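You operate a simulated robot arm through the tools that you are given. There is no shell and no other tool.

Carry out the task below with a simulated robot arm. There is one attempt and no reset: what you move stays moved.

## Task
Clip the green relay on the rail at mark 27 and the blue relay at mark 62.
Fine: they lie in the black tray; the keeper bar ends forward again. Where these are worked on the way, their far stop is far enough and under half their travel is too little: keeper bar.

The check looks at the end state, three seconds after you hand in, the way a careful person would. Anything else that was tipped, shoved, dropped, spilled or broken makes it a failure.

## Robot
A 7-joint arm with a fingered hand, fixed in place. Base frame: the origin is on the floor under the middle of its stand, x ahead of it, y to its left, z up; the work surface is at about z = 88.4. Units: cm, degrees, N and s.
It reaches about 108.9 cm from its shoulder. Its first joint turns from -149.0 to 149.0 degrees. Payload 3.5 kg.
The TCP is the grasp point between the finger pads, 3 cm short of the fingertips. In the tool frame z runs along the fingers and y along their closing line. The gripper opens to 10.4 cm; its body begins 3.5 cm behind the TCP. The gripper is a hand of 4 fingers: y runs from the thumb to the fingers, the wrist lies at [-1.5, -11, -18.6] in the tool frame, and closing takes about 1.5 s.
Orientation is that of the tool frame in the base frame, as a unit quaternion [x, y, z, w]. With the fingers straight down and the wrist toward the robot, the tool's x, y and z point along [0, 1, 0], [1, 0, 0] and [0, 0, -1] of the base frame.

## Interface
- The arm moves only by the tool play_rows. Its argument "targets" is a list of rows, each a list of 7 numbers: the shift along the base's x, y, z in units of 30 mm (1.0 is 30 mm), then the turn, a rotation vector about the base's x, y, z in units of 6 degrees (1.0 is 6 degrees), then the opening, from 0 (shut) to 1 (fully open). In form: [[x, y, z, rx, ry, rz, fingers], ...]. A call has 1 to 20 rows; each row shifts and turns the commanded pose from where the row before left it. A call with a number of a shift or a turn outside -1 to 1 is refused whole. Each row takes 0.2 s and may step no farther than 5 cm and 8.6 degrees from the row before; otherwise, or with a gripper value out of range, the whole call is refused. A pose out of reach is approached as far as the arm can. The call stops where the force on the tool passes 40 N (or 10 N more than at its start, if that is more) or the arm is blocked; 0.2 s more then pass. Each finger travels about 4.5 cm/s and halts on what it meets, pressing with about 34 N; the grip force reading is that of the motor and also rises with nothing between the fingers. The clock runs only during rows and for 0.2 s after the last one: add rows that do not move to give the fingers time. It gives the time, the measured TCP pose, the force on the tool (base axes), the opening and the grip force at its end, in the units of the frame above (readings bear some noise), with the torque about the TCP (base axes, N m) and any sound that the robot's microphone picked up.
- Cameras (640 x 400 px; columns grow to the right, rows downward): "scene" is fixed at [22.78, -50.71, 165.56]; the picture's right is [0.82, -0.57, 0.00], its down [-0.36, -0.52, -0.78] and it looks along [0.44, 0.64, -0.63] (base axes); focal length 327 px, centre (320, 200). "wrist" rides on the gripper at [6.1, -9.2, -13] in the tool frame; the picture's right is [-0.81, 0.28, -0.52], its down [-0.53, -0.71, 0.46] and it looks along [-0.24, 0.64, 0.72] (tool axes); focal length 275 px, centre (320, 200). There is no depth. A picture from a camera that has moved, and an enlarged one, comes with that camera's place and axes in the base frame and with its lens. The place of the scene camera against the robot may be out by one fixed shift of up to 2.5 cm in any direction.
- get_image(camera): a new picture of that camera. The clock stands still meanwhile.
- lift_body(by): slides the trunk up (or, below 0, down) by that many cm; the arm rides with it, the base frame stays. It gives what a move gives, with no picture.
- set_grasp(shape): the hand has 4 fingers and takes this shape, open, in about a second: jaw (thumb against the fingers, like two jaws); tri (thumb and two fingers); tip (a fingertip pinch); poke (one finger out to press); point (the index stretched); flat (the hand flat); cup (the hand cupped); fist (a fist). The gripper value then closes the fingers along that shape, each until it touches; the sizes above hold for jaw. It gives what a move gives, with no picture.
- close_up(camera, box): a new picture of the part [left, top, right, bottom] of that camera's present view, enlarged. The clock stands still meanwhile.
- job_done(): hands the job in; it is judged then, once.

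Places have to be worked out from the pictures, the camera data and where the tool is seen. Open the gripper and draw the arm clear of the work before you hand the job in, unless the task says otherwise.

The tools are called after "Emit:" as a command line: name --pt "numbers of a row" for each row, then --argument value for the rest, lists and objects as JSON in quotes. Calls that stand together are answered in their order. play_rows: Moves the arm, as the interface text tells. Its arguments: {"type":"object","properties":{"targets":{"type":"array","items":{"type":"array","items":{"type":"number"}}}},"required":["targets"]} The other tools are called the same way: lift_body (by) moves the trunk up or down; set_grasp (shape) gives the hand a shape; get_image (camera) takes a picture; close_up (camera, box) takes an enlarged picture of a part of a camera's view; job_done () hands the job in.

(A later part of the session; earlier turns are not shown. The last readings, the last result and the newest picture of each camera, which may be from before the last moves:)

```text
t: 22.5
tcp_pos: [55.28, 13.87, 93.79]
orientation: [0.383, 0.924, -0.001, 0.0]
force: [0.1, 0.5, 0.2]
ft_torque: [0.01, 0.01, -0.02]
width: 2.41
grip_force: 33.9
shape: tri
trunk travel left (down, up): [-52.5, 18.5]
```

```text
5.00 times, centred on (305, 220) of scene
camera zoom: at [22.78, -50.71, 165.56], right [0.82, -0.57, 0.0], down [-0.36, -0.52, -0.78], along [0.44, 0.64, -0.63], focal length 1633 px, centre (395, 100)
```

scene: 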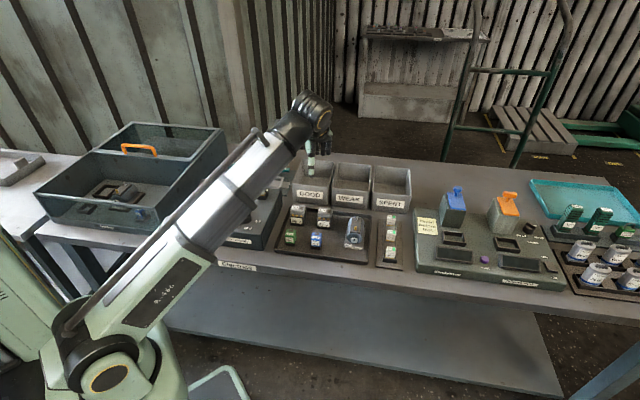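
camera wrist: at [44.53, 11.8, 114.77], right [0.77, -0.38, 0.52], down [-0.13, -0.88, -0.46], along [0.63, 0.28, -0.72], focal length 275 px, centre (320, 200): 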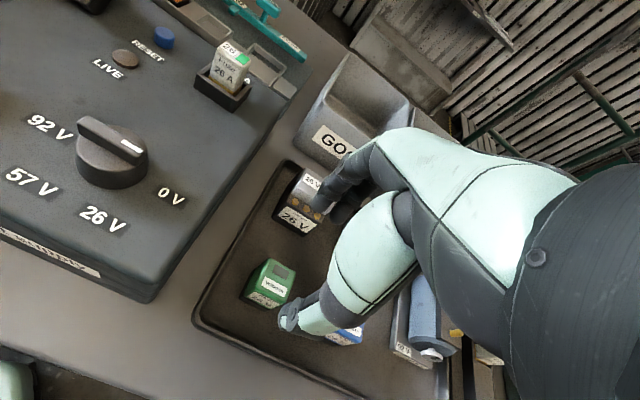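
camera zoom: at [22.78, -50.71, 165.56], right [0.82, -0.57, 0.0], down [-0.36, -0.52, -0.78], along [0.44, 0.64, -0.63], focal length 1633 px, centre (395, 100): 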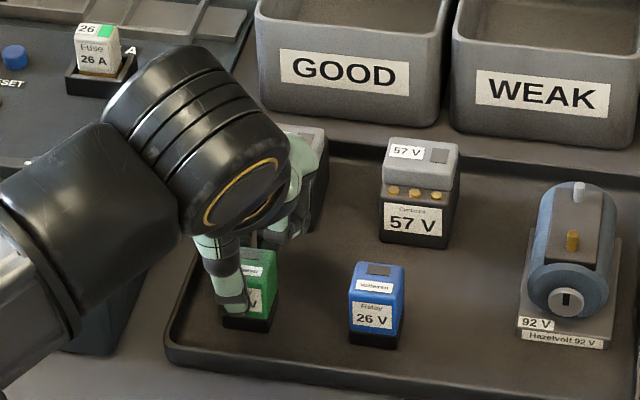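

Grip force 33.9 N at 2.4 cm: the relay is held. I lift it slowly and look.

Emit:
play_rows --pt "0 0 0.2 0 0 0 0.15" --pt "0 0 0.4 0 0 0 0.15" --pt "0 0 0.6 0 0 0 0.15" --pt "0 0 0.8 0 0 0 0.15" --pt "0 0 0 0 0 0 0.15"

Emit:
close_up --camera "wrist" --box '[180, 100, 420, 360]'

Emit:
close_up --camera "scene" --box '[260, 160, 350, 250]'

```text
t: 23.7
tcp_pos: [55.32, 13.75, 99.76]
orientation: [0.382, 0.924, 0.0, 0.0]
force: [0.3, 0.2, -0.5]
ft_torque: [0.02, 0.02, 0.01]
width: 2.42
grip_force: 33.4
shape: tri
trunk travel left (down, up): [-52.5, 18.5]
```

```text
1.54 times, centred on (300, 230) of wrist
camera zoom: at [44.48, 11.64, 112.87], right [0.77, -0.38, 0.52], down [-0.13, -0.88, -0.46], along [0.63, 0.28, -0.72], focal length 424 px, centre (351, 154)
```

zoom: 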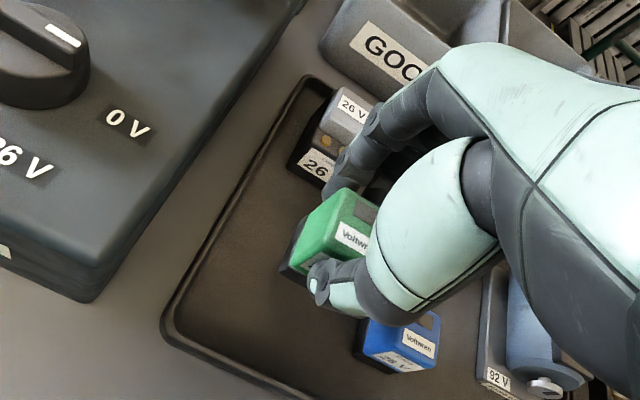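

```text
4.44 times, centred on (305, 205) of scene
camera zoom: at [22.78, -50.71, 165.56], right [0.82, -0.57, 0.0], down [-0.36, -0.52, -0.78], along [0.44, 0.64, -0.63], focal length 1452 px, centre (387, 178)
```

zoom: 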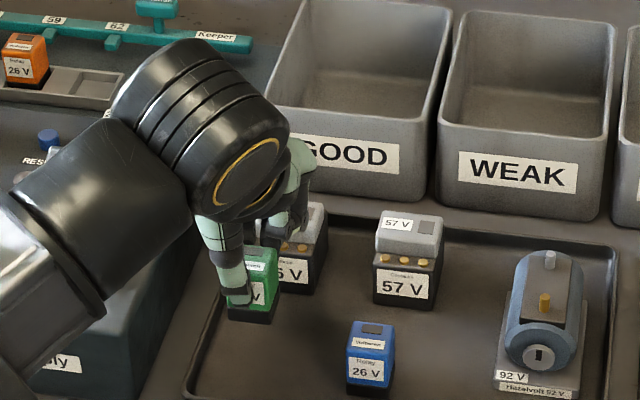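

The green relay hangs level in the grip. I raise it and carry it high over the tester toward the pocket at mark 27, estimated around (51.9, 58.2), stopping well above it.

Emit:
play_rows --pt "0 0 0.9 0 0 0 0.15" --pt "0 0 0.9 0 0 0 0.15" --pt "0 0.4 0.8 0 0 0 0.15" --pt "-0.075 0.9 0.5 0 0 0 0.15" --pt "-0.075 0.95 0.3 0 0 0 0.15" --pt "-0.075 0.95 0 0 0 0 0.15" --pt "-0.075 0.95 0 0 0 0 0.15" --pt "-0.075 0.95 0 0 0 0 0.15" --pt "-0.075 0.95 0 0 0 0 0.15" --pt "-0.075 0.95 0 0 0 0 0.15" --pt "-0.075 0.95 0 0 0 0 0.15" --pt "-0.075 0.95 0 0 0 0 0.15" --pt "-0.075 0.95 0 0 0 0 0.15" --pt "-0.075 0.95 0 0 0 0 0.15" --pt "-0.075 0.95 0 0 0 0 0.15" --pt "-0.075 0.95 0 0 0 0 0.15" --pt "-0.075 0.95 0 0 0 0 0.15" --pt "-0.075 0.95 0 0 0 0 0.15"

Emit:
get_image --camera "wrist"

Emit:
get_image --camera "scene"

```text
t: 27.5
tcp_pos: [52.21, 57.66, 109.91]
orientation: [0.383, 0.924, -0.001, 0.0]
force: [0.1, 0.2, -1.1]
ft_torque: [0.02, -0.03, 0.0]
width: 2.43
grip_force: 33.9
shape: tri
trunk travel left (down, up): [-52.5, 18.5]
```

```text
taken
camera wrist: at [41.32, 55.55, 122.93], right [0.77, -0.38, 0.52], down [-0.13, -0.88, -0.45], along [0.63, 0.28, -0.72], focal length 275 px, centre (320, 200)
```

wrist: 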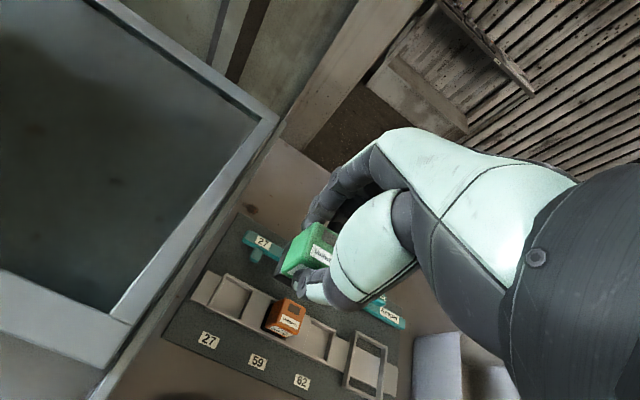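

```text
taken
```

scene: 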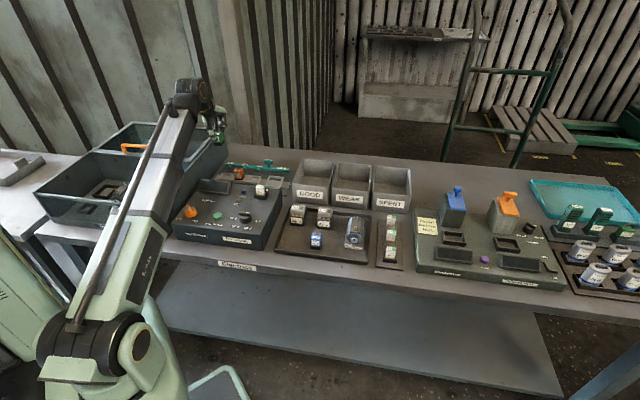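

The relay is up here, with the box wall (top z≈100.5, at u≈−11) clear to the left. I enlarge the rail to measure pocket 27 and the orange relay for fine alignment.

Emit:
close_up --camera "wrist" --box '[170, 210, 410, 400]'

Emit:
close_up --camera "wrist" --box '[190, 250, 320, 350]'

Emit:
close_up --camera "scene" --box '[180, 80, 300, 200]'

```text
2.11 times, centred on (290, 305) of wrist
camera zoom: at [41.32, 55.55, 122.93], right [0.77, -0.38, 0.52], down [-0.13, -0.88, -0.45], along [0.63, 0.28, -0.72], focal length 580 px, centre (383, -21)
```

zoom: 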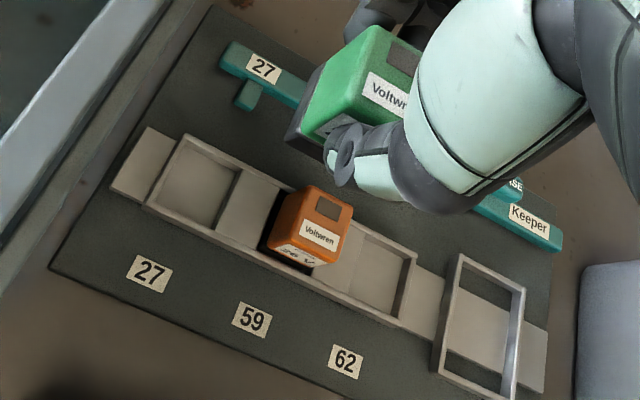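

```text
4.00 times, centred on (255, 300) of wrist
camera zoom: at [41.32, 55.55, 122.93], right [0.77, -0.38, 0.52], down [-0.13, -0.88, -0.45], along [0.63, 0.28, -0.72], focal length 1101 px, centre (580, -200)
```

zoom: 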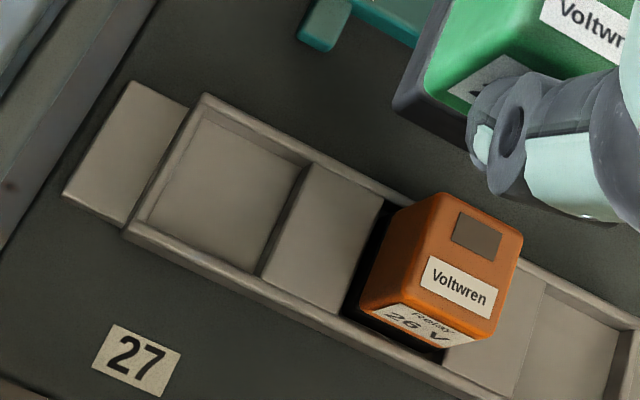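

```text
3.33 times, centred on (240, 140) of scene
camera zoom: at [22.78, -50.71, 165.56], right [0.82, -0.57, 0.0], down [-0.36, -0.52, -0.78], along [0.44, 0.64, -0.63], focal length 1089 px, centre (587, 400)
```

zoom: 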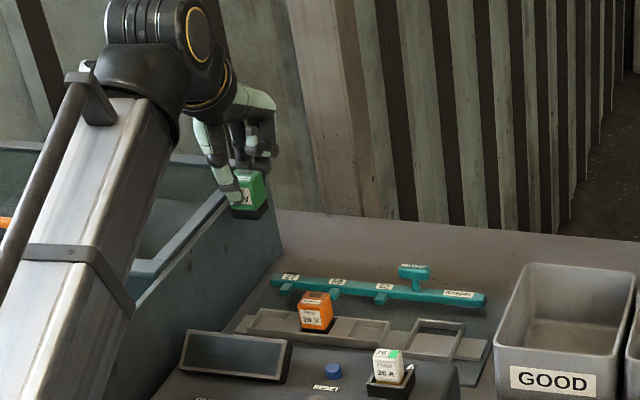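

Pocket 27's inner rim measures about u −6.5…−2.9, v 76.05…79.45, so its centre is near (51.7, 58.3). I zoom on the held relay to measure its offset from the TCP.

Emit:
close_up --camera "wrist" --box '[265, 205, 365, 310]'

Emit:
close_up --camera "scene" --box '[195, 105, 255, 165]'

```text
3.81 times, centred on (315, 258) of wrist
camera zoom: at [41.32, 55.55, 122.93], right [0.77, -0.38, 0.52], down [-0.13, -0.88, -0.45], along [0.63, 0.28, -0.72], focal length 1049 px, centre (339, -19)
```

zoom: 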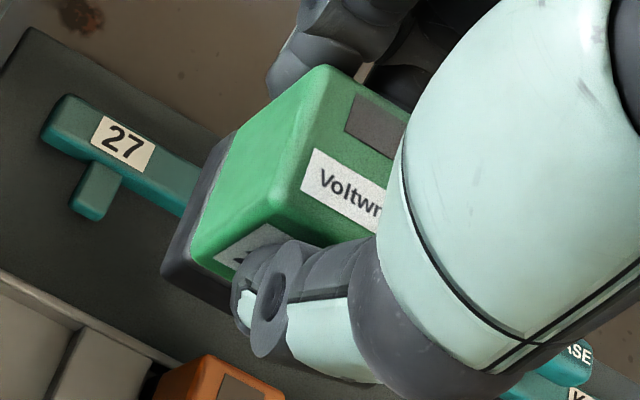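

```text
6.67 times, centred on (225, 135) of scene
camera zoom: at [22.78, -50.71, 165.56], right [0.82, -0.57, 0.0], down [-0.36, -0.52, -0.78], along [0.44, 0.64, -0.63], focal length 2178 px, centre (953, 633)
```

zoom: 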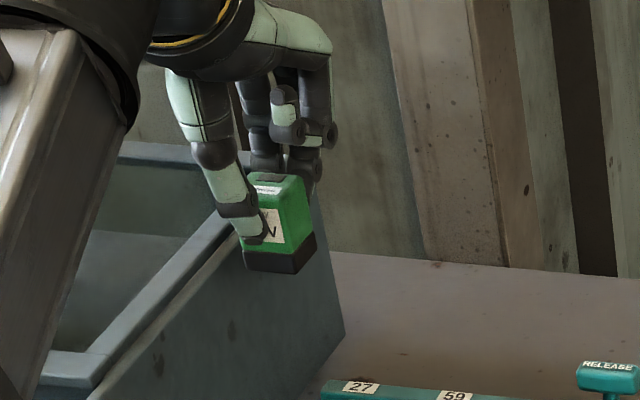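

The held relay is square to the hand and about 0.2–0.3 cm to +u of the TCP, so I aim the TCP at (51.6, 58.4). I lower to z≈98 above pocket 27 and look again.

Emit:
play_rows --pt "-0.042 0.052 -0.8 0 0 0 0.15" --pt "-0.042 0.052 -0.8 0 0 0 0.15" --pt "-0.042 0.052 -0.8 0 0 0 0.15" --pt "-0.042 0.052 -0.8 0 0 0 0.15" --pt "-0.042 0.052 -0.7 0 0 0 0.15" --pt "0 0 0 0 0 0 0.15"

Emit:
get_image --camera "wrist"

Emit:
close_up --camera "wrist" --box '[230, 190, 380, 320]'

Emit:
close_up --camera "scene" --box '[180, 120, 280, 200]'

```text
t: 28.9
tcp_pos: [51.41, 58.43, 98.09]
orientation: [0.382, 0.924, 0.0, 0.001]
force: [0.1, -1.1, -0.2]
ft_torque: [0.0, -0.03, 0.02]
width: 2.41
grip_force: 33.9
shape: tri
trunk travel left (down, up): [-52.5, 18.5]
```

```text
taken
camera wrist: at [40.65, 56.38, 111.23], right [0.77, -0.38, 0.52], down [-0.13, -0.88, -0.46], along [0.63, 0.28, -0.72], focal length 275 px, centre (320, 200)
```

wrist: 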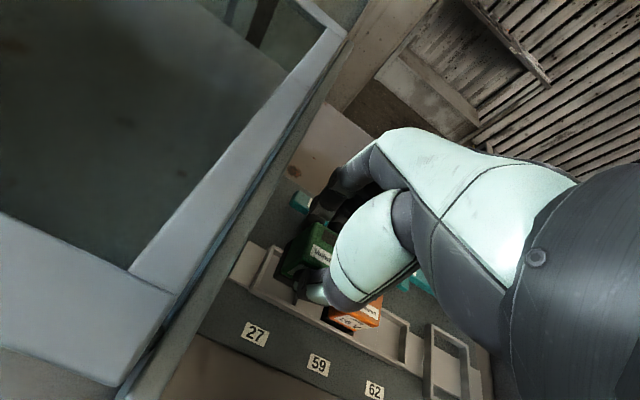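

```text
3.08 times, centred on (305, 255) of wrist
camera zoom: at [40.65, 56.38, 111.23], right [0.77, -0.38, 0.52], down [-0.13, -0.88, -0.46], along [0.63, 0.28, -0.72], focal length 847 px, centre (366, 31)
```

zoom: 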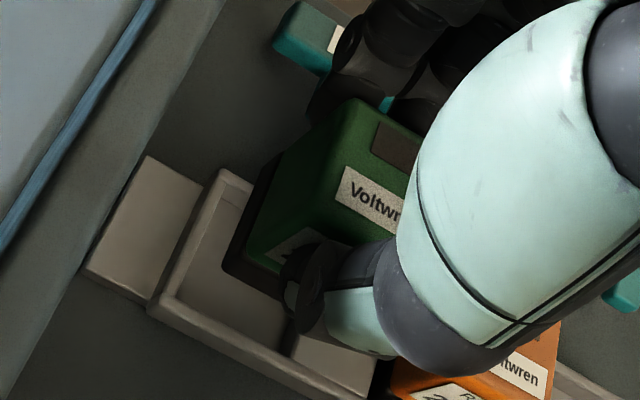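

```text
5.00 times, centred on (230, 160) of scene
camera zoom: at [22.78, -50.71, 165.56], right [0.82, -0.57, 0.0], down [-0.36, -0.52, -0.78], along [0.44, 0.64, -0.63], focal length 1633 px, centre (770, 400)
```

zoom: 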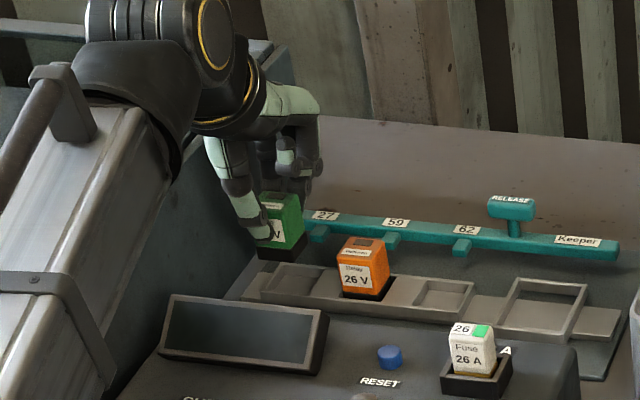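

The relay hovers over pocket 27. I zoom closer on both to check lateral alignment before lowering.

Emit:
close_up --camera "wrist" --box '[245, 225, 335, 305]'

Emit:
close_up --camera "scene" --box '[220, 155, 270, 190]'

```text
5.00 times, centred on (290, 265) of wrist
camera zoom: at [40.65, 56.38, 111.23], right [0.77, -0.38, 0.52], down [-0.13, -0.88, -0.46], along [0.63, 0.28, -0.72], focal length 1376 px, centre (470, -125)
```

zoom: 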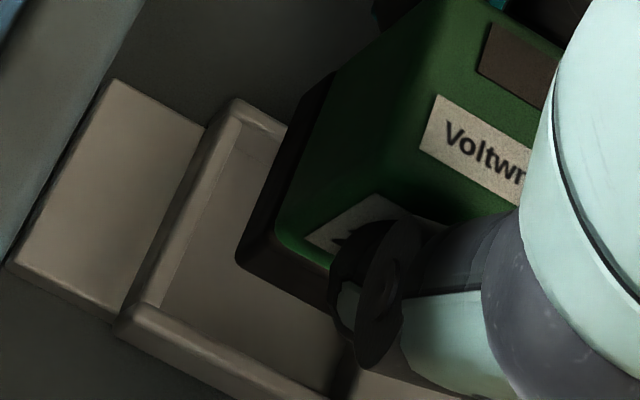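

```text
11.43 times, centred on (245, 172) of scene
camera zoom: at [22.78, -50.71, 165.56], right [0.82, -0.57, 0.0], down [-0.36, -0.52, -0.78], along [0.44, 0.64, -0.63], focal length 3733 px, centre (1177, 514)
```

zoom: 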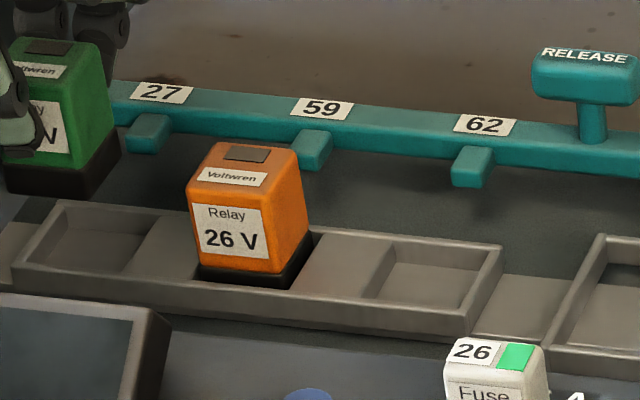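

Alignment is within about 0.1 cm; I shift +0.1 cm in u and lower to just above the rim.

Emit:
play_rows --pt "0.037 -0.01 -0.3 0 0 0 0.15" --pt "0 0 -0.3 0 0 0 0.15" --pt "0 0 -0.1 0 0 0 0.15" --pt "0 0 0 0 0 0 0.15"

Emit:
close_up --camera "wrist" --box '[245, 215, 335, 295]'

Emit:
close_up --camera "scene" --box '[210, 145, 270, 190]'

```text
t: 29.9
tcp_pos: [51.46, 58.43, 96.11]
orientation: [0.382, 0.924, 0.0, 0.0]
force: [-0.5, -0.5, -0.6]
ft_torque: [-0.02, -0.04, 0.02]
width: 2.41
grip_force: 34.3
shape: tri
trunk travel left (down, up): [-52.5, 18.5]
```

```text
5.00 times, centred on (290, 255) of wrist
camera zoom: at [40.69, 56.31, 109.23], right [0.77, -0.38, 0.52], down [-0.13, -0.88, -0.46], along [0.63, 0.28, -0.72], focal length 1376 px, centre (470, -75)
```

zoom: 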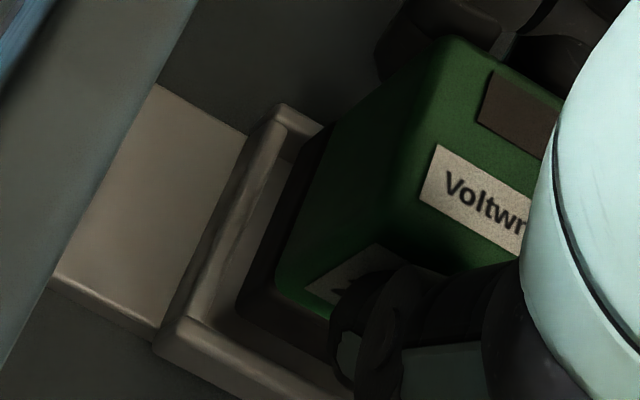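

```text
8.89 times, centred on (240, 168) of scene
camera zoom: at [22.78, -50.71, 165.56], right [0.82, -0.57, 0.0], down [-0.36, -0.52, -0.78], along [0.44, 0.64, -0.63], focal length 2904 px, centre (1031, 489)
```

zoom: 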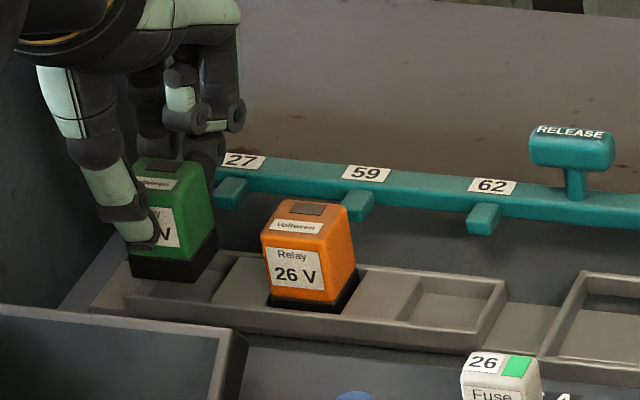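

Relay and pocket corners line up with about 0.25–0.35 cm gaps on the seen sides, centred. I lower slowly into the pocket.

Emit:
play_rows --pt "0 0 -0.1 0 0 0 0.15" --pt "0 0 -0.1 0 0 0 0.15" --pt "0 0 -0.1 0 0 0 0.15" --pt "0 0 -0.08 0 0 0 0.15" --pt "0 0 0 0 0 0 0.15"

Emit:
close_up --camera "wrist" --box '[245, 210, 335, 290]'

Emit:
close_up --camera "scene" --box '[210, 145, 270, 190]'

```text
t: 31.1
tcp_pos: [51.46, 58.5, 95.23]
orientation: [0.383, 0.924, 0.002, 0.001]
force: [3.1, 3.4, 20.6]
ft_torque: [-0.04, 0.03, -0.02]
width: 2.68
grip_force: 33.8
shape: tri
trunk travel left (down, up): [-52.5, 18.5]
```

```text
5.00 times, centred on (290, 250) of wrist
camera zoom: at [40.65, 56.26, 108.25], right [0.77, -0.38, 0.52], down [-0.13, -0.88, -0.46], along [0.63, 0.28, -0.72], focal length 1376 px, centre (470, -50)
```

zoom: 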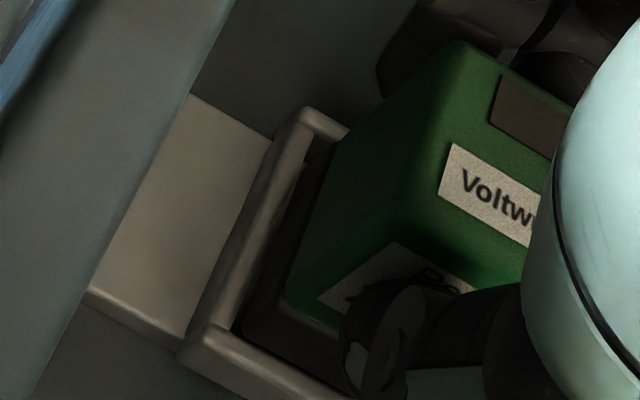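

```text
8.89 times, centred on (240, 168) of scene
camera zoom: at [22.78, -50.71, 165.56], right [0.82, -0.57, 0.0], down [-0.36, -0.52, -0.78], along [0.44, 0.64, -0.63], focal length 2904 px, centre (1031, 489)
```

zoom: 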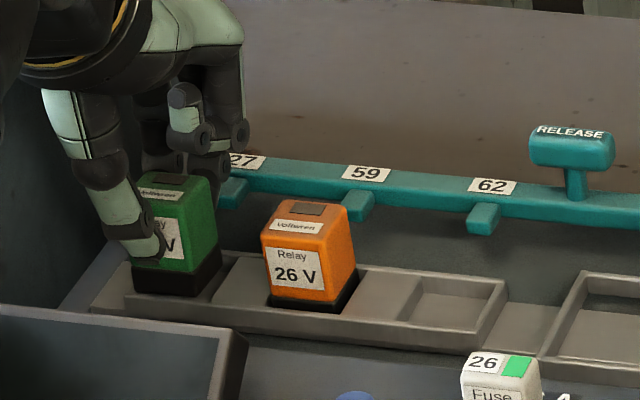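

Force rises to 20 N upward with a push along +v: the base seems to catch the rim rather than drop in. I lift slightly and look closely at the corner.

Emit:
play_rows --pt "0 0 0.1 0 0 0 0.15" --pt "0 0 0.1 0 0 0 0.15" --pt "0 0 0 0 0 0 0.15"

Emit:
close_up --camera "wrist" --box '[250, 225, 320, 285]'

Emit:
close_up --camera "wrist" --box '[230, 190, 410, 340]'

Emit:
close_up --camera "scene" --box '[212, 155, 262, 190]'

```text
t: 31.9
tcp_pos: [51.44, 58.48, 95.55]
orientation: [0.382, 0.924, 0.0, 0.001]
force: [-0.6, 0.0, -0.8]
ft_torque: [-0.01, -0.03, 0.01]
width: 2.61
grip_force: 34.2
shape: tri
trunk travel left (down, up): [-52.5, 18.5]
```

```text
6.67 times, centred on (285, 255) of wrist
camera zoom: at [40.7, 56.3, 108.6], right [0.77, -0.38, 0.52], down [-0.13, -0.88, -0.45], along [0.63, 0.28, -0.73], focal length 1835 px, centre (553, -167)
```

zoom: 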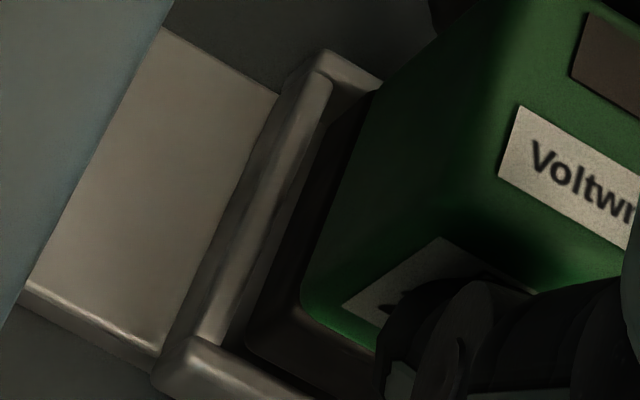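

```text
2.67 times, centred on (320, 265) of wrist
camera zoom: at [40.7, 56.3, 108.6], right [0.77, -0.38, 0.52], down [-0.13, -0.88, -0.45], along [0.63, 0.28, -0.73], focal length 734 px, centre (320, 27)
```

zoom: 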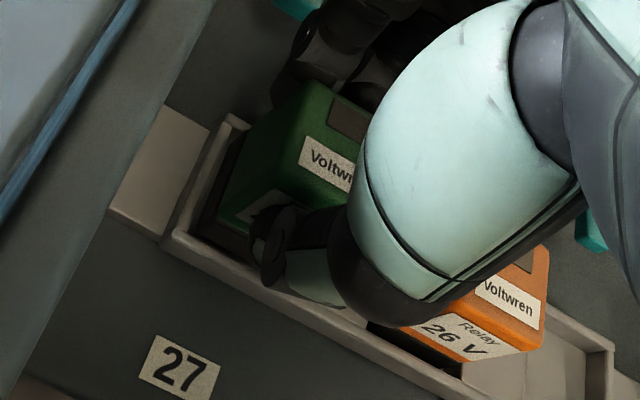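

```text
11.43 times, centred on (237, 172) of scene
camera zoom: at [22.78, -50.71, 165.56], right [0.82, -0.57, 0.0], down [-0.36, -0.52, -0.78], along [0.44, 0.64, -0.63], focal length 3733 px, centre (1269, 514)
```

zoom: 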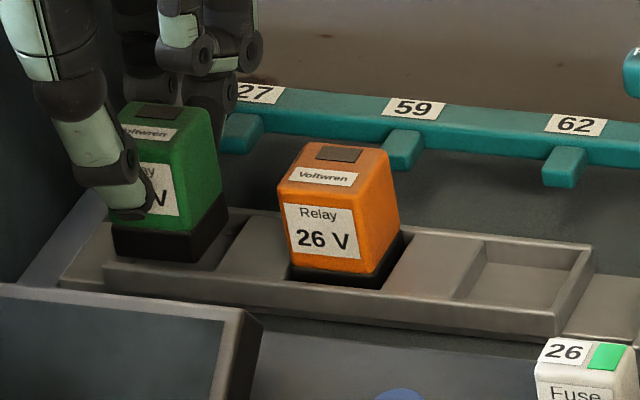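

The reaction torque points to contact at the relay's front bottom edge, so it needs to go a little further back (+v). First I check the relay's tilt in the grip.

Emit:
close_up --camera "scene" --box '[218, 158, 250, 182]'

Emit:
close_up --camera "wrist" --box '[260, 210, 340, 270]'

```text
16.00 times, centred on (234, 170) of scene
camera zoom: at [22.78, -50.71, 165.56], right [0.82, -0.57, 0.0], down [-0.36, -0.52, -0.78], along [0.44, 0.64, -0.63], focal length 5227 px, centre (1696, 680)
```

zoom: 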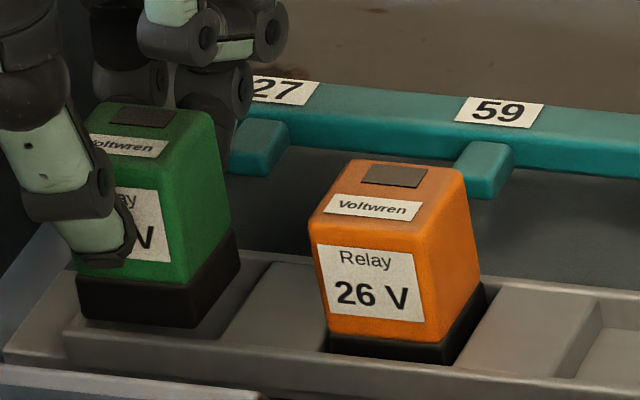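

```text
6.67 times, centred on (300, 240) of wrist
camera zoom: at [40.7, 56.3, 108.6], right [0.77, -0.38, 0.52], down [-0.13, -0.88, -0.45], along [0.63, 0.28, -0.73], focal length 1835 px, centre (453, -67)
```

zoom: 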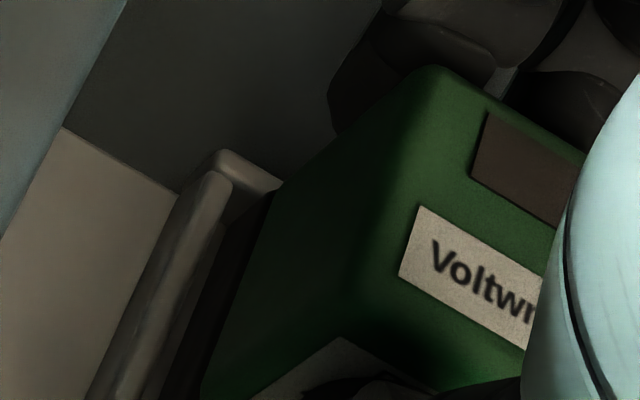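

The scene view shows the relay's front edge overlapping the front wall by ~0.1 cm and more free room on its right (+u). I lift slightly, shift about +0.25 cm in v and +0.2 cm in u, and lower again gently.

Emit:
play_rows --pt "0 0 0.08 0 0 0 0.15" --pt "0.106 0.012 0 0 0 0 0.15" --pt "0 0 -0.1 0 0 0 0.15" --pt "0 0 -0.1 0 0 0 0.15" --pt "0 0 -0.07 0 0 0 0.15" --pt "0 0 0 0 0 0 0.15"

Emit:
close_up --camera "scene" --box '[218, 158, 250, 182]'

Emit:
close_up --camera "wrist" --box '[230, 190, 380, 320]'

```text
t: 33.3
tcp_pos: [51.89, 58.45, 95.06]
orientation: [0.382, 0.924, 0.0, 0.0]
force: [0.3, 0.1, -0.6]
ft_torque: [0.03, 0.01, 0.02]
width: 2.6
grip_force: 33.9
shape: tri
trunk travel left (down, up): [-52.5, 18.5]
```

```text
16.00 times, centred on (234, 170) of scene
camera zoom: at [22.78, -50.71, 165.56], right [0.82, -0.57, 0.0], down [-0.36, -0.52, -0.78], along [0.44, 0.64, -0.63], focal length 5227 px, centre (1696, 680)
```

zoom: 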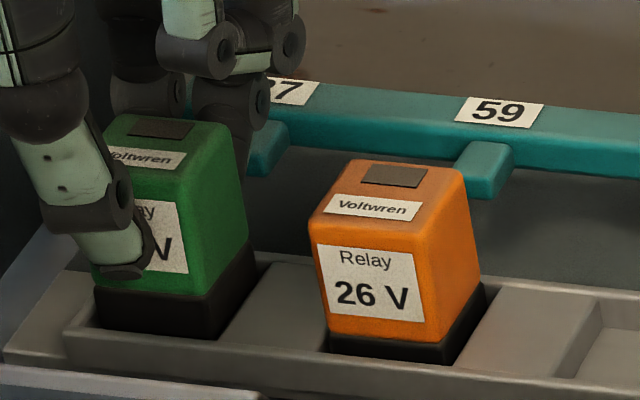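

```text
3.08 times, centred on (305, 255) of wrist
camera zoom: at [41.06, 56.33, 108.09], right [0.77, -0.38, 0.52], down [-0.13, -0.88, -0.46], along [0.63, 0.28, -0.72], focal length 847 px, centre (366, 31)
```

zoom: 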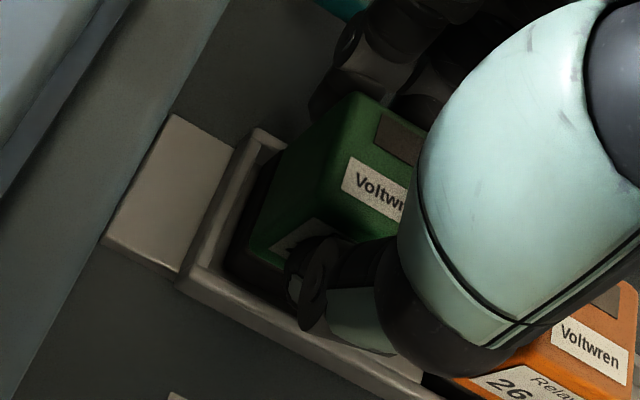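

No contact force now; the base is going into the pocket. I continue down in small steps.

Emit:
play_rows --pt "0 0 -0.08 0 0 0 0.15" --pt "0 0 -0.08 0 0 0 0.15" --pt "0 0 0 0 0 0 0.15"

Emit:
close_up --camera "scene" --box '[218, 158, 250, 182]'

```text
t: 34.1
tcp_pos: [52.0, 58.39, 94.51]
orientation: [0.382, 0.924, 0.0, 0.0]
force: [0.3, 0.4, 0.0]
ft_torque: [0.02, -0.02, 0.02]
width: 2.58
grip_force: 34.3
shape: tri
trunk travel left (down, up): [-52.5, 18.5]
```

```text
16.00 times, centred on (234, 170) of scene
camera zoom: at [22.78, -50.71, 165.56], right [0.82, -0.57, 0.0], down [-0.36, -0.52, -0.78], along [0.44, 0.64, -0.63], focal length 5227 px, centre (1696, 680)
```

zoom: 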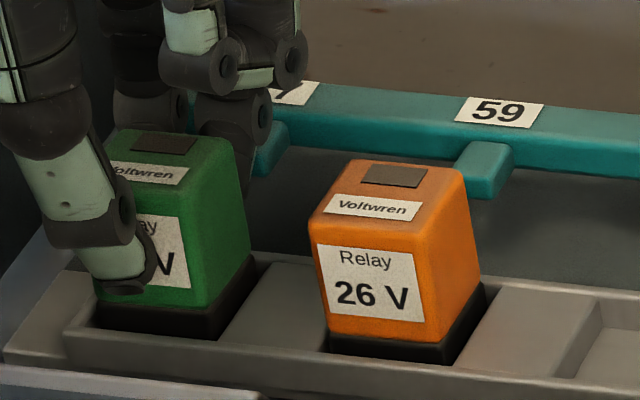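

Still free; the base needs roughly another 0.3 cm to match the orange relay. I go on down in small steps until it seats.

Emit:
play_rows --pt "0 0 -0.06 0 0 0 0.15" --pt "0 0 -0.05 0 0 0 0.15" --pt "0 0 0 0 0 0 0.15"

Emit:
close_up --camera "scene" --box '[218, 158, 250, 182]'

```text
t: 34.9
tcp_pos: [51.81, 58.55, 94.47]
orientation: [0.383, 0.924, 0.0, 0.0]
force: [1.1, -1.1, 13.4]
ft_torque: [0.07, -0.12, 0.0]
width: 2.63
grip_force: 33.8
shape: tri
trunk travel left (down, up): [-52.5, 18.5]
```

```text
16.00 times, centred on (234, 170) of scene
camera zoom: at [22.78, -50.71, 165.56], right [0.82, -0.57, 0.0], down [-0.36, -0.52, -0.78], along [0.44, 0.64, -0.63], focal length 5227 px, centre (1696, 680)
```

zoom: 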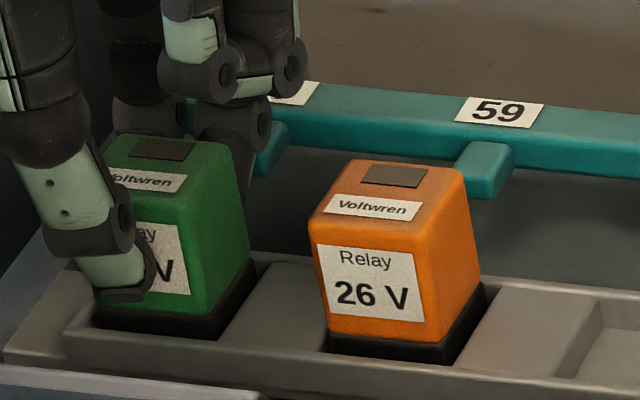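

The relay has touched the seat (13 N), standing nearly as deep as the orange one. I open the fingers slowly so it settles.

Emit:
play_rows --pt "0 0 0.03 0 0 0 0.25" --pt "0 0 0 0 0 0 0.3" --pt "0 0 0 0 0 0 0.36" --pt "0 0 0 0 0 0 0.42" --pt "0 0 0 0 0 0 0.45" --pt "0 0 0 0 0 0 0.45"

Emit:
close_up --camera "scene" --box '[218, 158, 250, 182]'

Emit:
close_up --camera "wrist" --box '[230, 190, 380, 320]'

```text
t: 36.3
tcp_pos: [51.84, 58.65, 94.29]
orientation: [0.382, 0.924, 0.001, 0.0]
force: [0.5, -0.5, -0.1]
ft_torque: [-0.01, 0.0, 0.01]
width: 4.62
grip_force: 0.0
shape: tri
trunk travel left (down, up): [-52.5, 18.5]
```

```text
16.00 times, centred on (234, 170) of scene
camera zoom: at [22.78, -50.71, 165.56], right [0.82, -0.57, 0.0], down [-0.36, -0.52, -0.78], along [0.44, 0.64, -0.63], focal length 5227 px, centre (1696, 680)
```

zoom: 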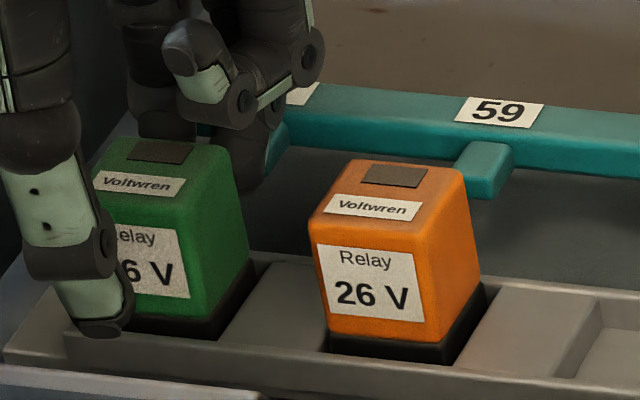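

```text
3.08 times, centred on (305, 255) of wrist
camera zoom: at [41.0, 56.36, 107.4], right [0.77, -0.38, 0.52], down [-0.13, -0.88, -0.46], along [0.63, 0.28, -0.72], focal length 847 px, centre (366, 31)
```

zoom: 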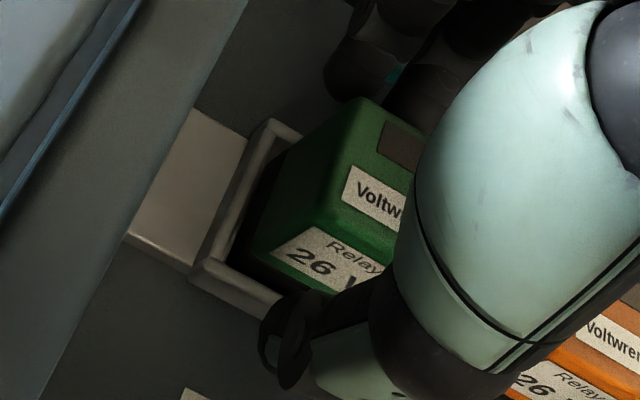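

Released; the green relay stands one mark-pitch left of the orange one and at matching height. I rise straight up and check it.

Emit:
play_rows --pt "0 0 0.3 0 0 0 0.45" --pt "0 0 0.6 0 0 0 0.45" --pt "0 0 0.9 0 0 0 0.45" --pt "0 0 0.9 0 0 0 0.45" --pt "0 0 0.9 0 0 0 0.45" --pt "0 0 0.9 0 0 0 0.5"

Emit:
close_up --camera "scene" --box '[212, 150, 282, 200]'

Emit:
close_up --camera "wrist" --box '[180, 210, 410, 390]'

```text
t: 37.7
tcp_pos: [51.84, 58.51, 107.83]
orientation: [0.382, 0.924, -0.001, 0.0]
force: [-0.5, 0.1, 0.4]
ft_torque: [0.0, 0.01, 0.02]
width: 5.13
grip_force: 0.1
shape: tri
trunk travel left (down, up): [-52.5, 18.5]
```

```text
8.00 times, centred on (247, 175) of scene
camera zoom: at [22.78, -50.71, 165.56], right [0.82, -0.57, 0.0], down [-0.36, -0.52, -0.78], along [0.44, 0.64, -0.63], focal length 2613 px, centre (904, 400)
```

zoom: 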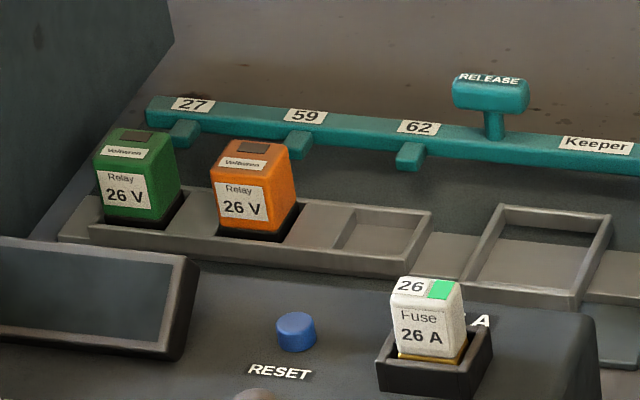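

```text
2.22 times, centred on (295, 300) of wrist
camera zoom: at [41.03, 56.43, 120.82], right [0.77, -0.38, 0.52], down [-0.13, -0.88, -0.46], along [0.63, 0.28, -0.72], focal length 612 px, centre (376, -22)
```

zoom: 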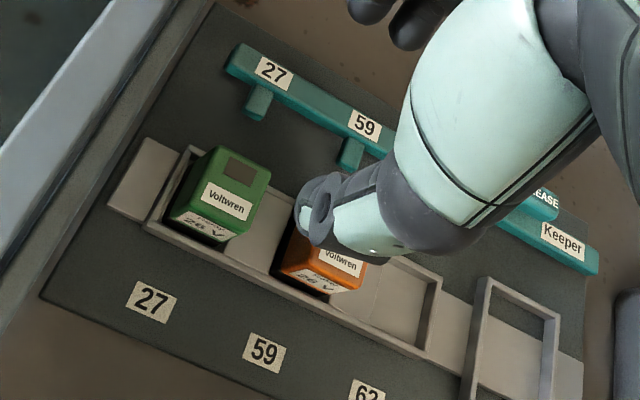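

Green is seated upright in line with the orange relay, and the bar is still back. Now I travel back over the tester to the blue relay at about (61.0, 8.4).

Emit:
play_rows --pt "0.18 -0.98 0.5 0 0 0 0.5" --pt "0.18 -0.98 0.3 0 0 0 0.5" --pt "0.18 -0.98 0 0 0 0 0.5" --pt "0.18 -0.98 0 0 0 0 0.5" --pt "0.18 -0.98 0 0 0 0 0.5" --pt "0.18 -0.98 0 0 0 0 0.5" --pt "0.18 -0.98 0 0 0 0 0.5" --pt "0.18 -0.98 0 0 0 0 0.5" --pt "0.18 -0.98 0 0 0 0 0.5" --pt "0.18 -0.98 0 0 0 0 0.5" --pt "0.18 -0.98 0 0 0 0 0.5" --pt "0.18 -0.98 0 0 0 0 0.5" --pt "0.18 -0.98 0 0 0 0 0.5" --pt "0.18 -0.98 0 0 0 0 0.5" --pt "0.18 -0.98 0 0 0 0 0.5" --pt "0.18 -0.98 -0.5 0 0 0 0.5" --pt "0.18 -0.98 -0.9 0 0 0 0.5" --pt "0 -0.4 -0.9 0 0 0 0.5" --pt "0 0 0 0 0 0 0.5"

Emit:
get_image --camera "wrist"

Emit:
close_up --camera "wrist" --box '[180, 160, 420, 360]'

Emit:
close_up --camera "scene" --box '[260, 150, 370, 260]'

```text
t: 41.7
tcp_pos: [60.86, 7.37, 103.41]
orientation: [0.383, 0.924, 0.0, 0.0]
force: [-0.4, 0.2, -0.3]
ft_torque: [0.01, -0.02, -0.03]
width: 5.16
grip_force: 0.1
shape: tri
trunk travel left (down, up): [-52.5, 18.5]
```

```text
taken
camera wrist: at [50.07, 5.22, 116.42], right [0.77, -0.38, 0.52], down [-0.13, -0.88, -0.46], along [0.63, 0.28, -0.72], focal length 275 px, centre (320, 200)
```

wrist: 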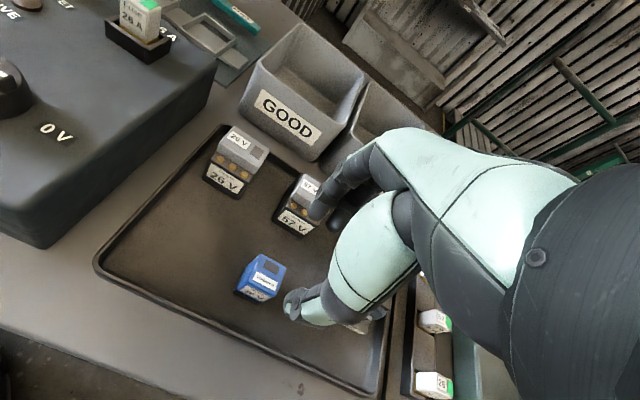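

```text
2.00 times, centred on (300, 260) of wrist
camera zoom: at [50.07, 5.22, 116.42], right [0.77, -0.38, 0.52], down [-0.13, -0.88, -0.46], along [0.63, 0.28, -0.72], focal length 551 px, centre (360, 80)
```

zoom: 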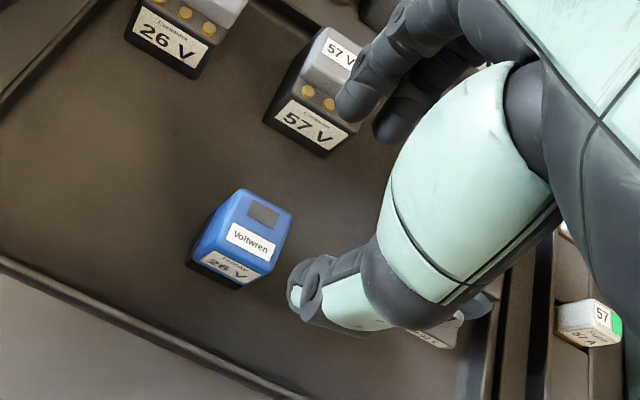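

```text
3.64 times, centred on (315, 205) of scene
camera zoom: at [22.78, -50.71, 165.56], right [0.82, -0.57, 0.0], down [-0.36, -0.52, -0.78], along [0.44, 0.64, -0.63], focal length 1188 px, centre (338, 182)
```

zoom: 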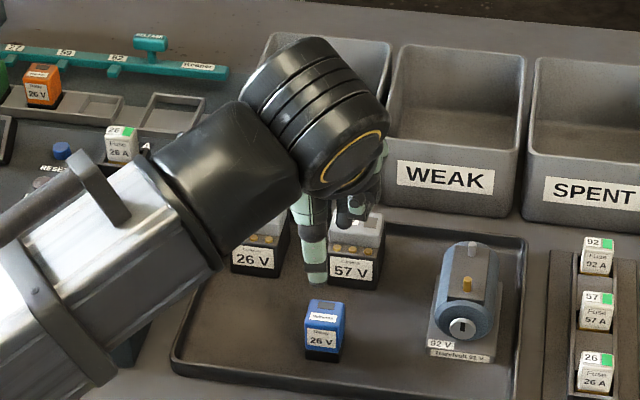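

Blue's label reads (60.75, 7.63), so its centre is near (61.3, 8.05); I overshot by about 0.8 cm. I zoom in to estimate its yaw before moving.

Emit:
close_up --camera "wrist" --box '[225, 240, 305, 310]'

Emit:
close_up --camera "scene" --box '[295, 220, 335, 255]'

```text
5.71 times, centred on (265, 275) of wrist
camera zoom: at [50.07, 5.22, 116.42], right [0.77, -0.38, 0.52], down [-0.13, -0.88, -0.46], along [0.63, 0.28, -0.72], focal length 1573 px, centre (634, -229)
```

zoom: 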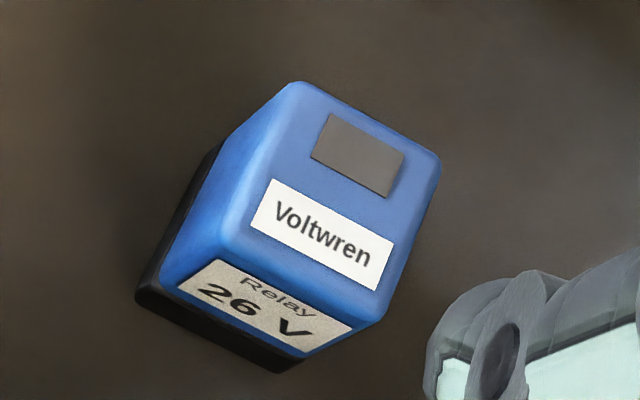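

```text
11.43 times, centred on (315, 238) of scene
camera zoom: at [22.78, -50.71, 165.56], right [0.82, -0.57, 0.0], down [-0.36, -0.52, -0.78], along [0.44, 0.64, -0.63], focal length 3733 px, centre (377, -229)
```

zoom: 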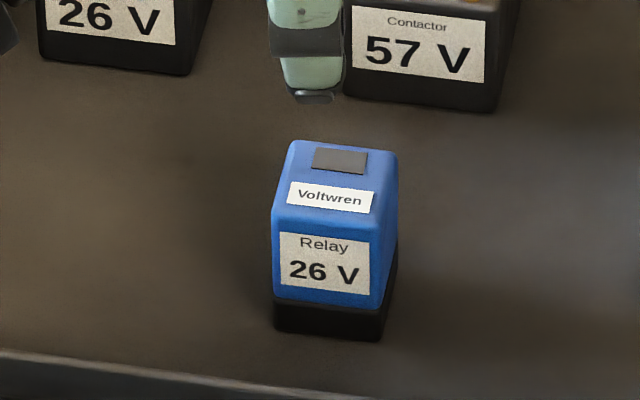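

Blue's yaw is 45° like the hand. I correct by (+0.42, +0.69) cm and descend in two stages to grip height, opening about 4.8 cm.

Emit:
play_rows --pt "0.07 0.115 -0.5 0 0 0 0.46" --pt "0.07 0.115 -0.7 0 0 0 0.46" --pt "0 0 -0.7 0 0 0 0.46" --pt "0 0 0 0 0 0 0.46"

Emit:
close_up --camera "wrist" --box '[180, 100, 420, 360]'

Emit:
close_up --camera "scene" --box '[280, 180, 370, 260]'

```text
t: 42.7
tcp_pos: [61.31, 7.92, 97.49]
orientation: [0.382, 0.924, 0.0, 0.0]
force: [0.2, 0.2, 0.6]
ft_torque: [0.01, 0.03, 0.0]
width: 4.83
grip_force: 0.0
shape: tri
trunk travel left (down, up): [-52.5, 18.5]
```

```text
1.54 times, centred on (300, 230) of wrist
camera zoom: at [50.5, 5.81, 110.67], right [0.77, -0.38, 0.52], down [-0.13, -0.88, -0.46], along [0.63, 0.28, -0.72], focal length 424 px, centre (351, 154)
```

zoom: 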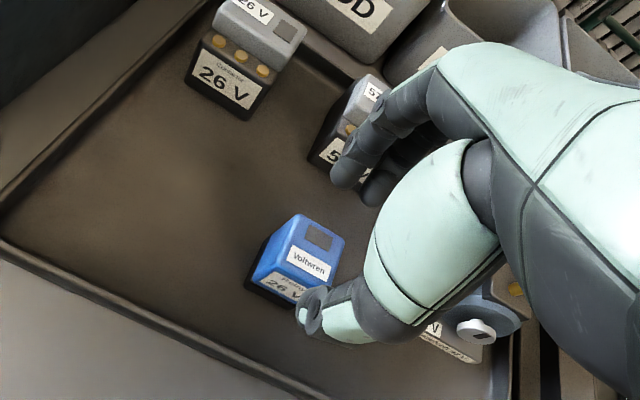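

```text
5.00 times, centred on (325, 220) of scene
camera zoom: at [22.78, -50.71, 165.56], right [0.82, -0.57, 0.0], down [-0.36, -0.52, -0.78], along [0.44, 0.64, -0.63], focal length 1633 px, centre (295, 100)
```

zoom: 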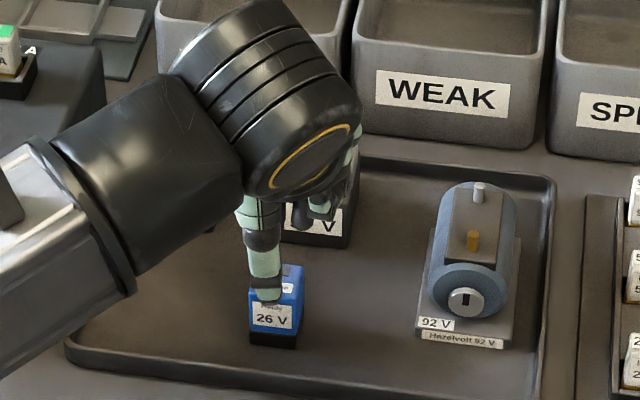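

The hand straddles the blue relay, nicely centred. I descend to z≈93.7 and then grip.

Emit:
play_rows --pt "0 0 -0.45 0 0 0 0.46" --pt "0 0 -0.42 0 0 0 0.46" --pt "0 0 -0.38 0 0 0 0.46" --pt "0 0 0 0 0 0 0.46"

Emit:
close_up --camera "wrist" --box '[180, 100, 420, 360]'

Emit:
close_up --camera "scene" --box '[285, 190, 355, 260]'

```text
t: 43.7
tcp_pos: [61.43, 7.98, 93.95]
orientation: [0.382, 0.924, -0.001, 0.0]
force: [-0.2, 0.2, 0.0]
ft_torque: [0.01, 0.03, 0.01]
width: 4.83
grip_force: 0.1
shape: tri
trunk travel left (down, up): [-52.5, 18.5]
```

```text
1.54 times, centred on (300, 230) of wrist
camera zoom: at [50.63, 5.86, 106.97], right [0.77, -0.38, 0.52], down [-0.13, -0.88, -0.46], along [0.63, 0.28, -0.72], focal length 424 px, centre (351, 154)
```

zoom: 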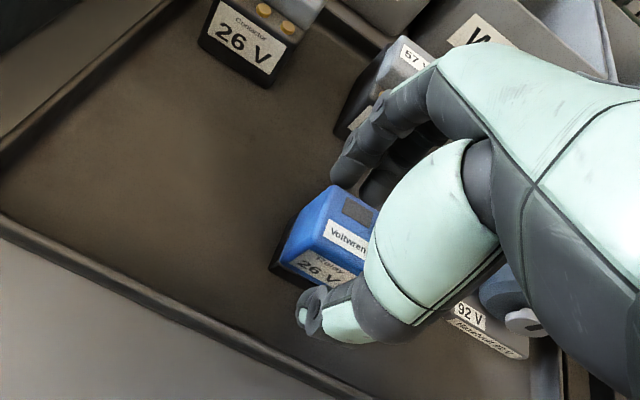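

```text
5.71 times, centred on (320, 225) of scene
camera zoom: at [22.78, -50.71, 165.56], right [0.82, -0.57, 0.0], down [-0.36, -0.52, -0.78], along [0.44, 0.64, -0.63], focal length 1867 px, centre (320, 57)
```

zoom: 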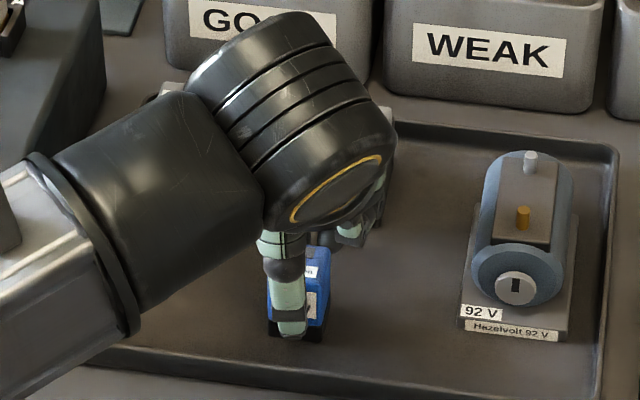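

Blue sits about 0.2 cm toward −u of the hand centre; I trim that and lower 0.2 cm, then close.

Emit:
play_rows --pt "-0.045 0.045 -0.06 0 0 0 0.46" --pt "0 0 0 0 0 0 0.35" --pt "0 0 0 0 0 0 0.28" --pt "0 0 0 0 0 0 0.2" --pt "0 0 0 0 0 0 0.15" --pt "0 0 0 0 0 0 0.15" --pt "0 0 0 0 0 0 0.15" --pt "0 0 0 0 0 0 0.15"

Emit:
close_up --camera "wrist" --box '[180, 100, 420, 360]'

Emit:
close_up --camera "scene" --box '[285, 190, 355, 260]'

```text
t: 45.5
tcp_pos: [61.27, 8.26, 93.64]
orientation: [0.382, 0.924, 0.0, 0.0]
force: [0.1, 0.5, 0.5]
ft_torque: [-0.04, 0.02, 0.03]
width: 2.43
grip_force: 34.0
shape: tri
trunk travel left (down, up): [-52.5, 18.5]
```

```text
1.54 times, centred on (300, 230) of wrist
camera zoom: at [50.5, 5.94, 106.77], right [0.77, -0.38, 0.52], down [-0.13, -0.88, -0.46], along [0.63, 0.28, -0.72], focal length 424 px, centre (351, 154)
```

zoom: 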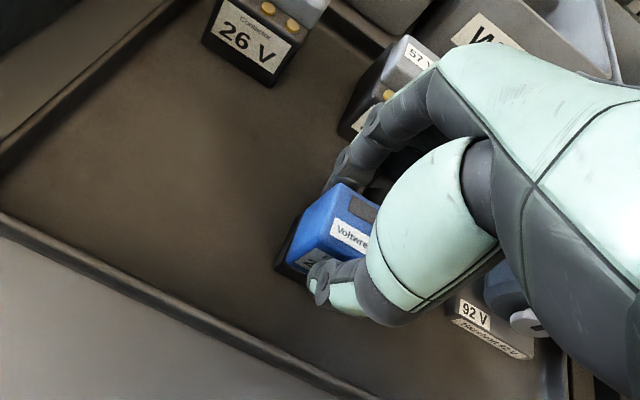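

```text
5.71 times, centred on (320, 225) of scene
camera zoom: at [22.78, -50.71, 165.56], right [0.82, -0.57, 0.0], down [-0.36, -0.52, -0.78], along [0.44, 0.64, -0.63], focal length 1867 px, centre (320, 57)
```

zoom: 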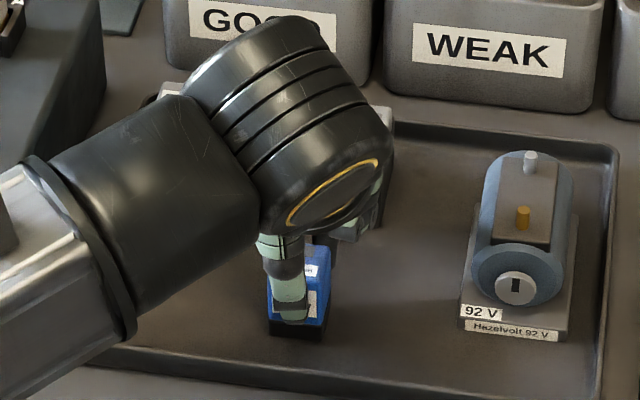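

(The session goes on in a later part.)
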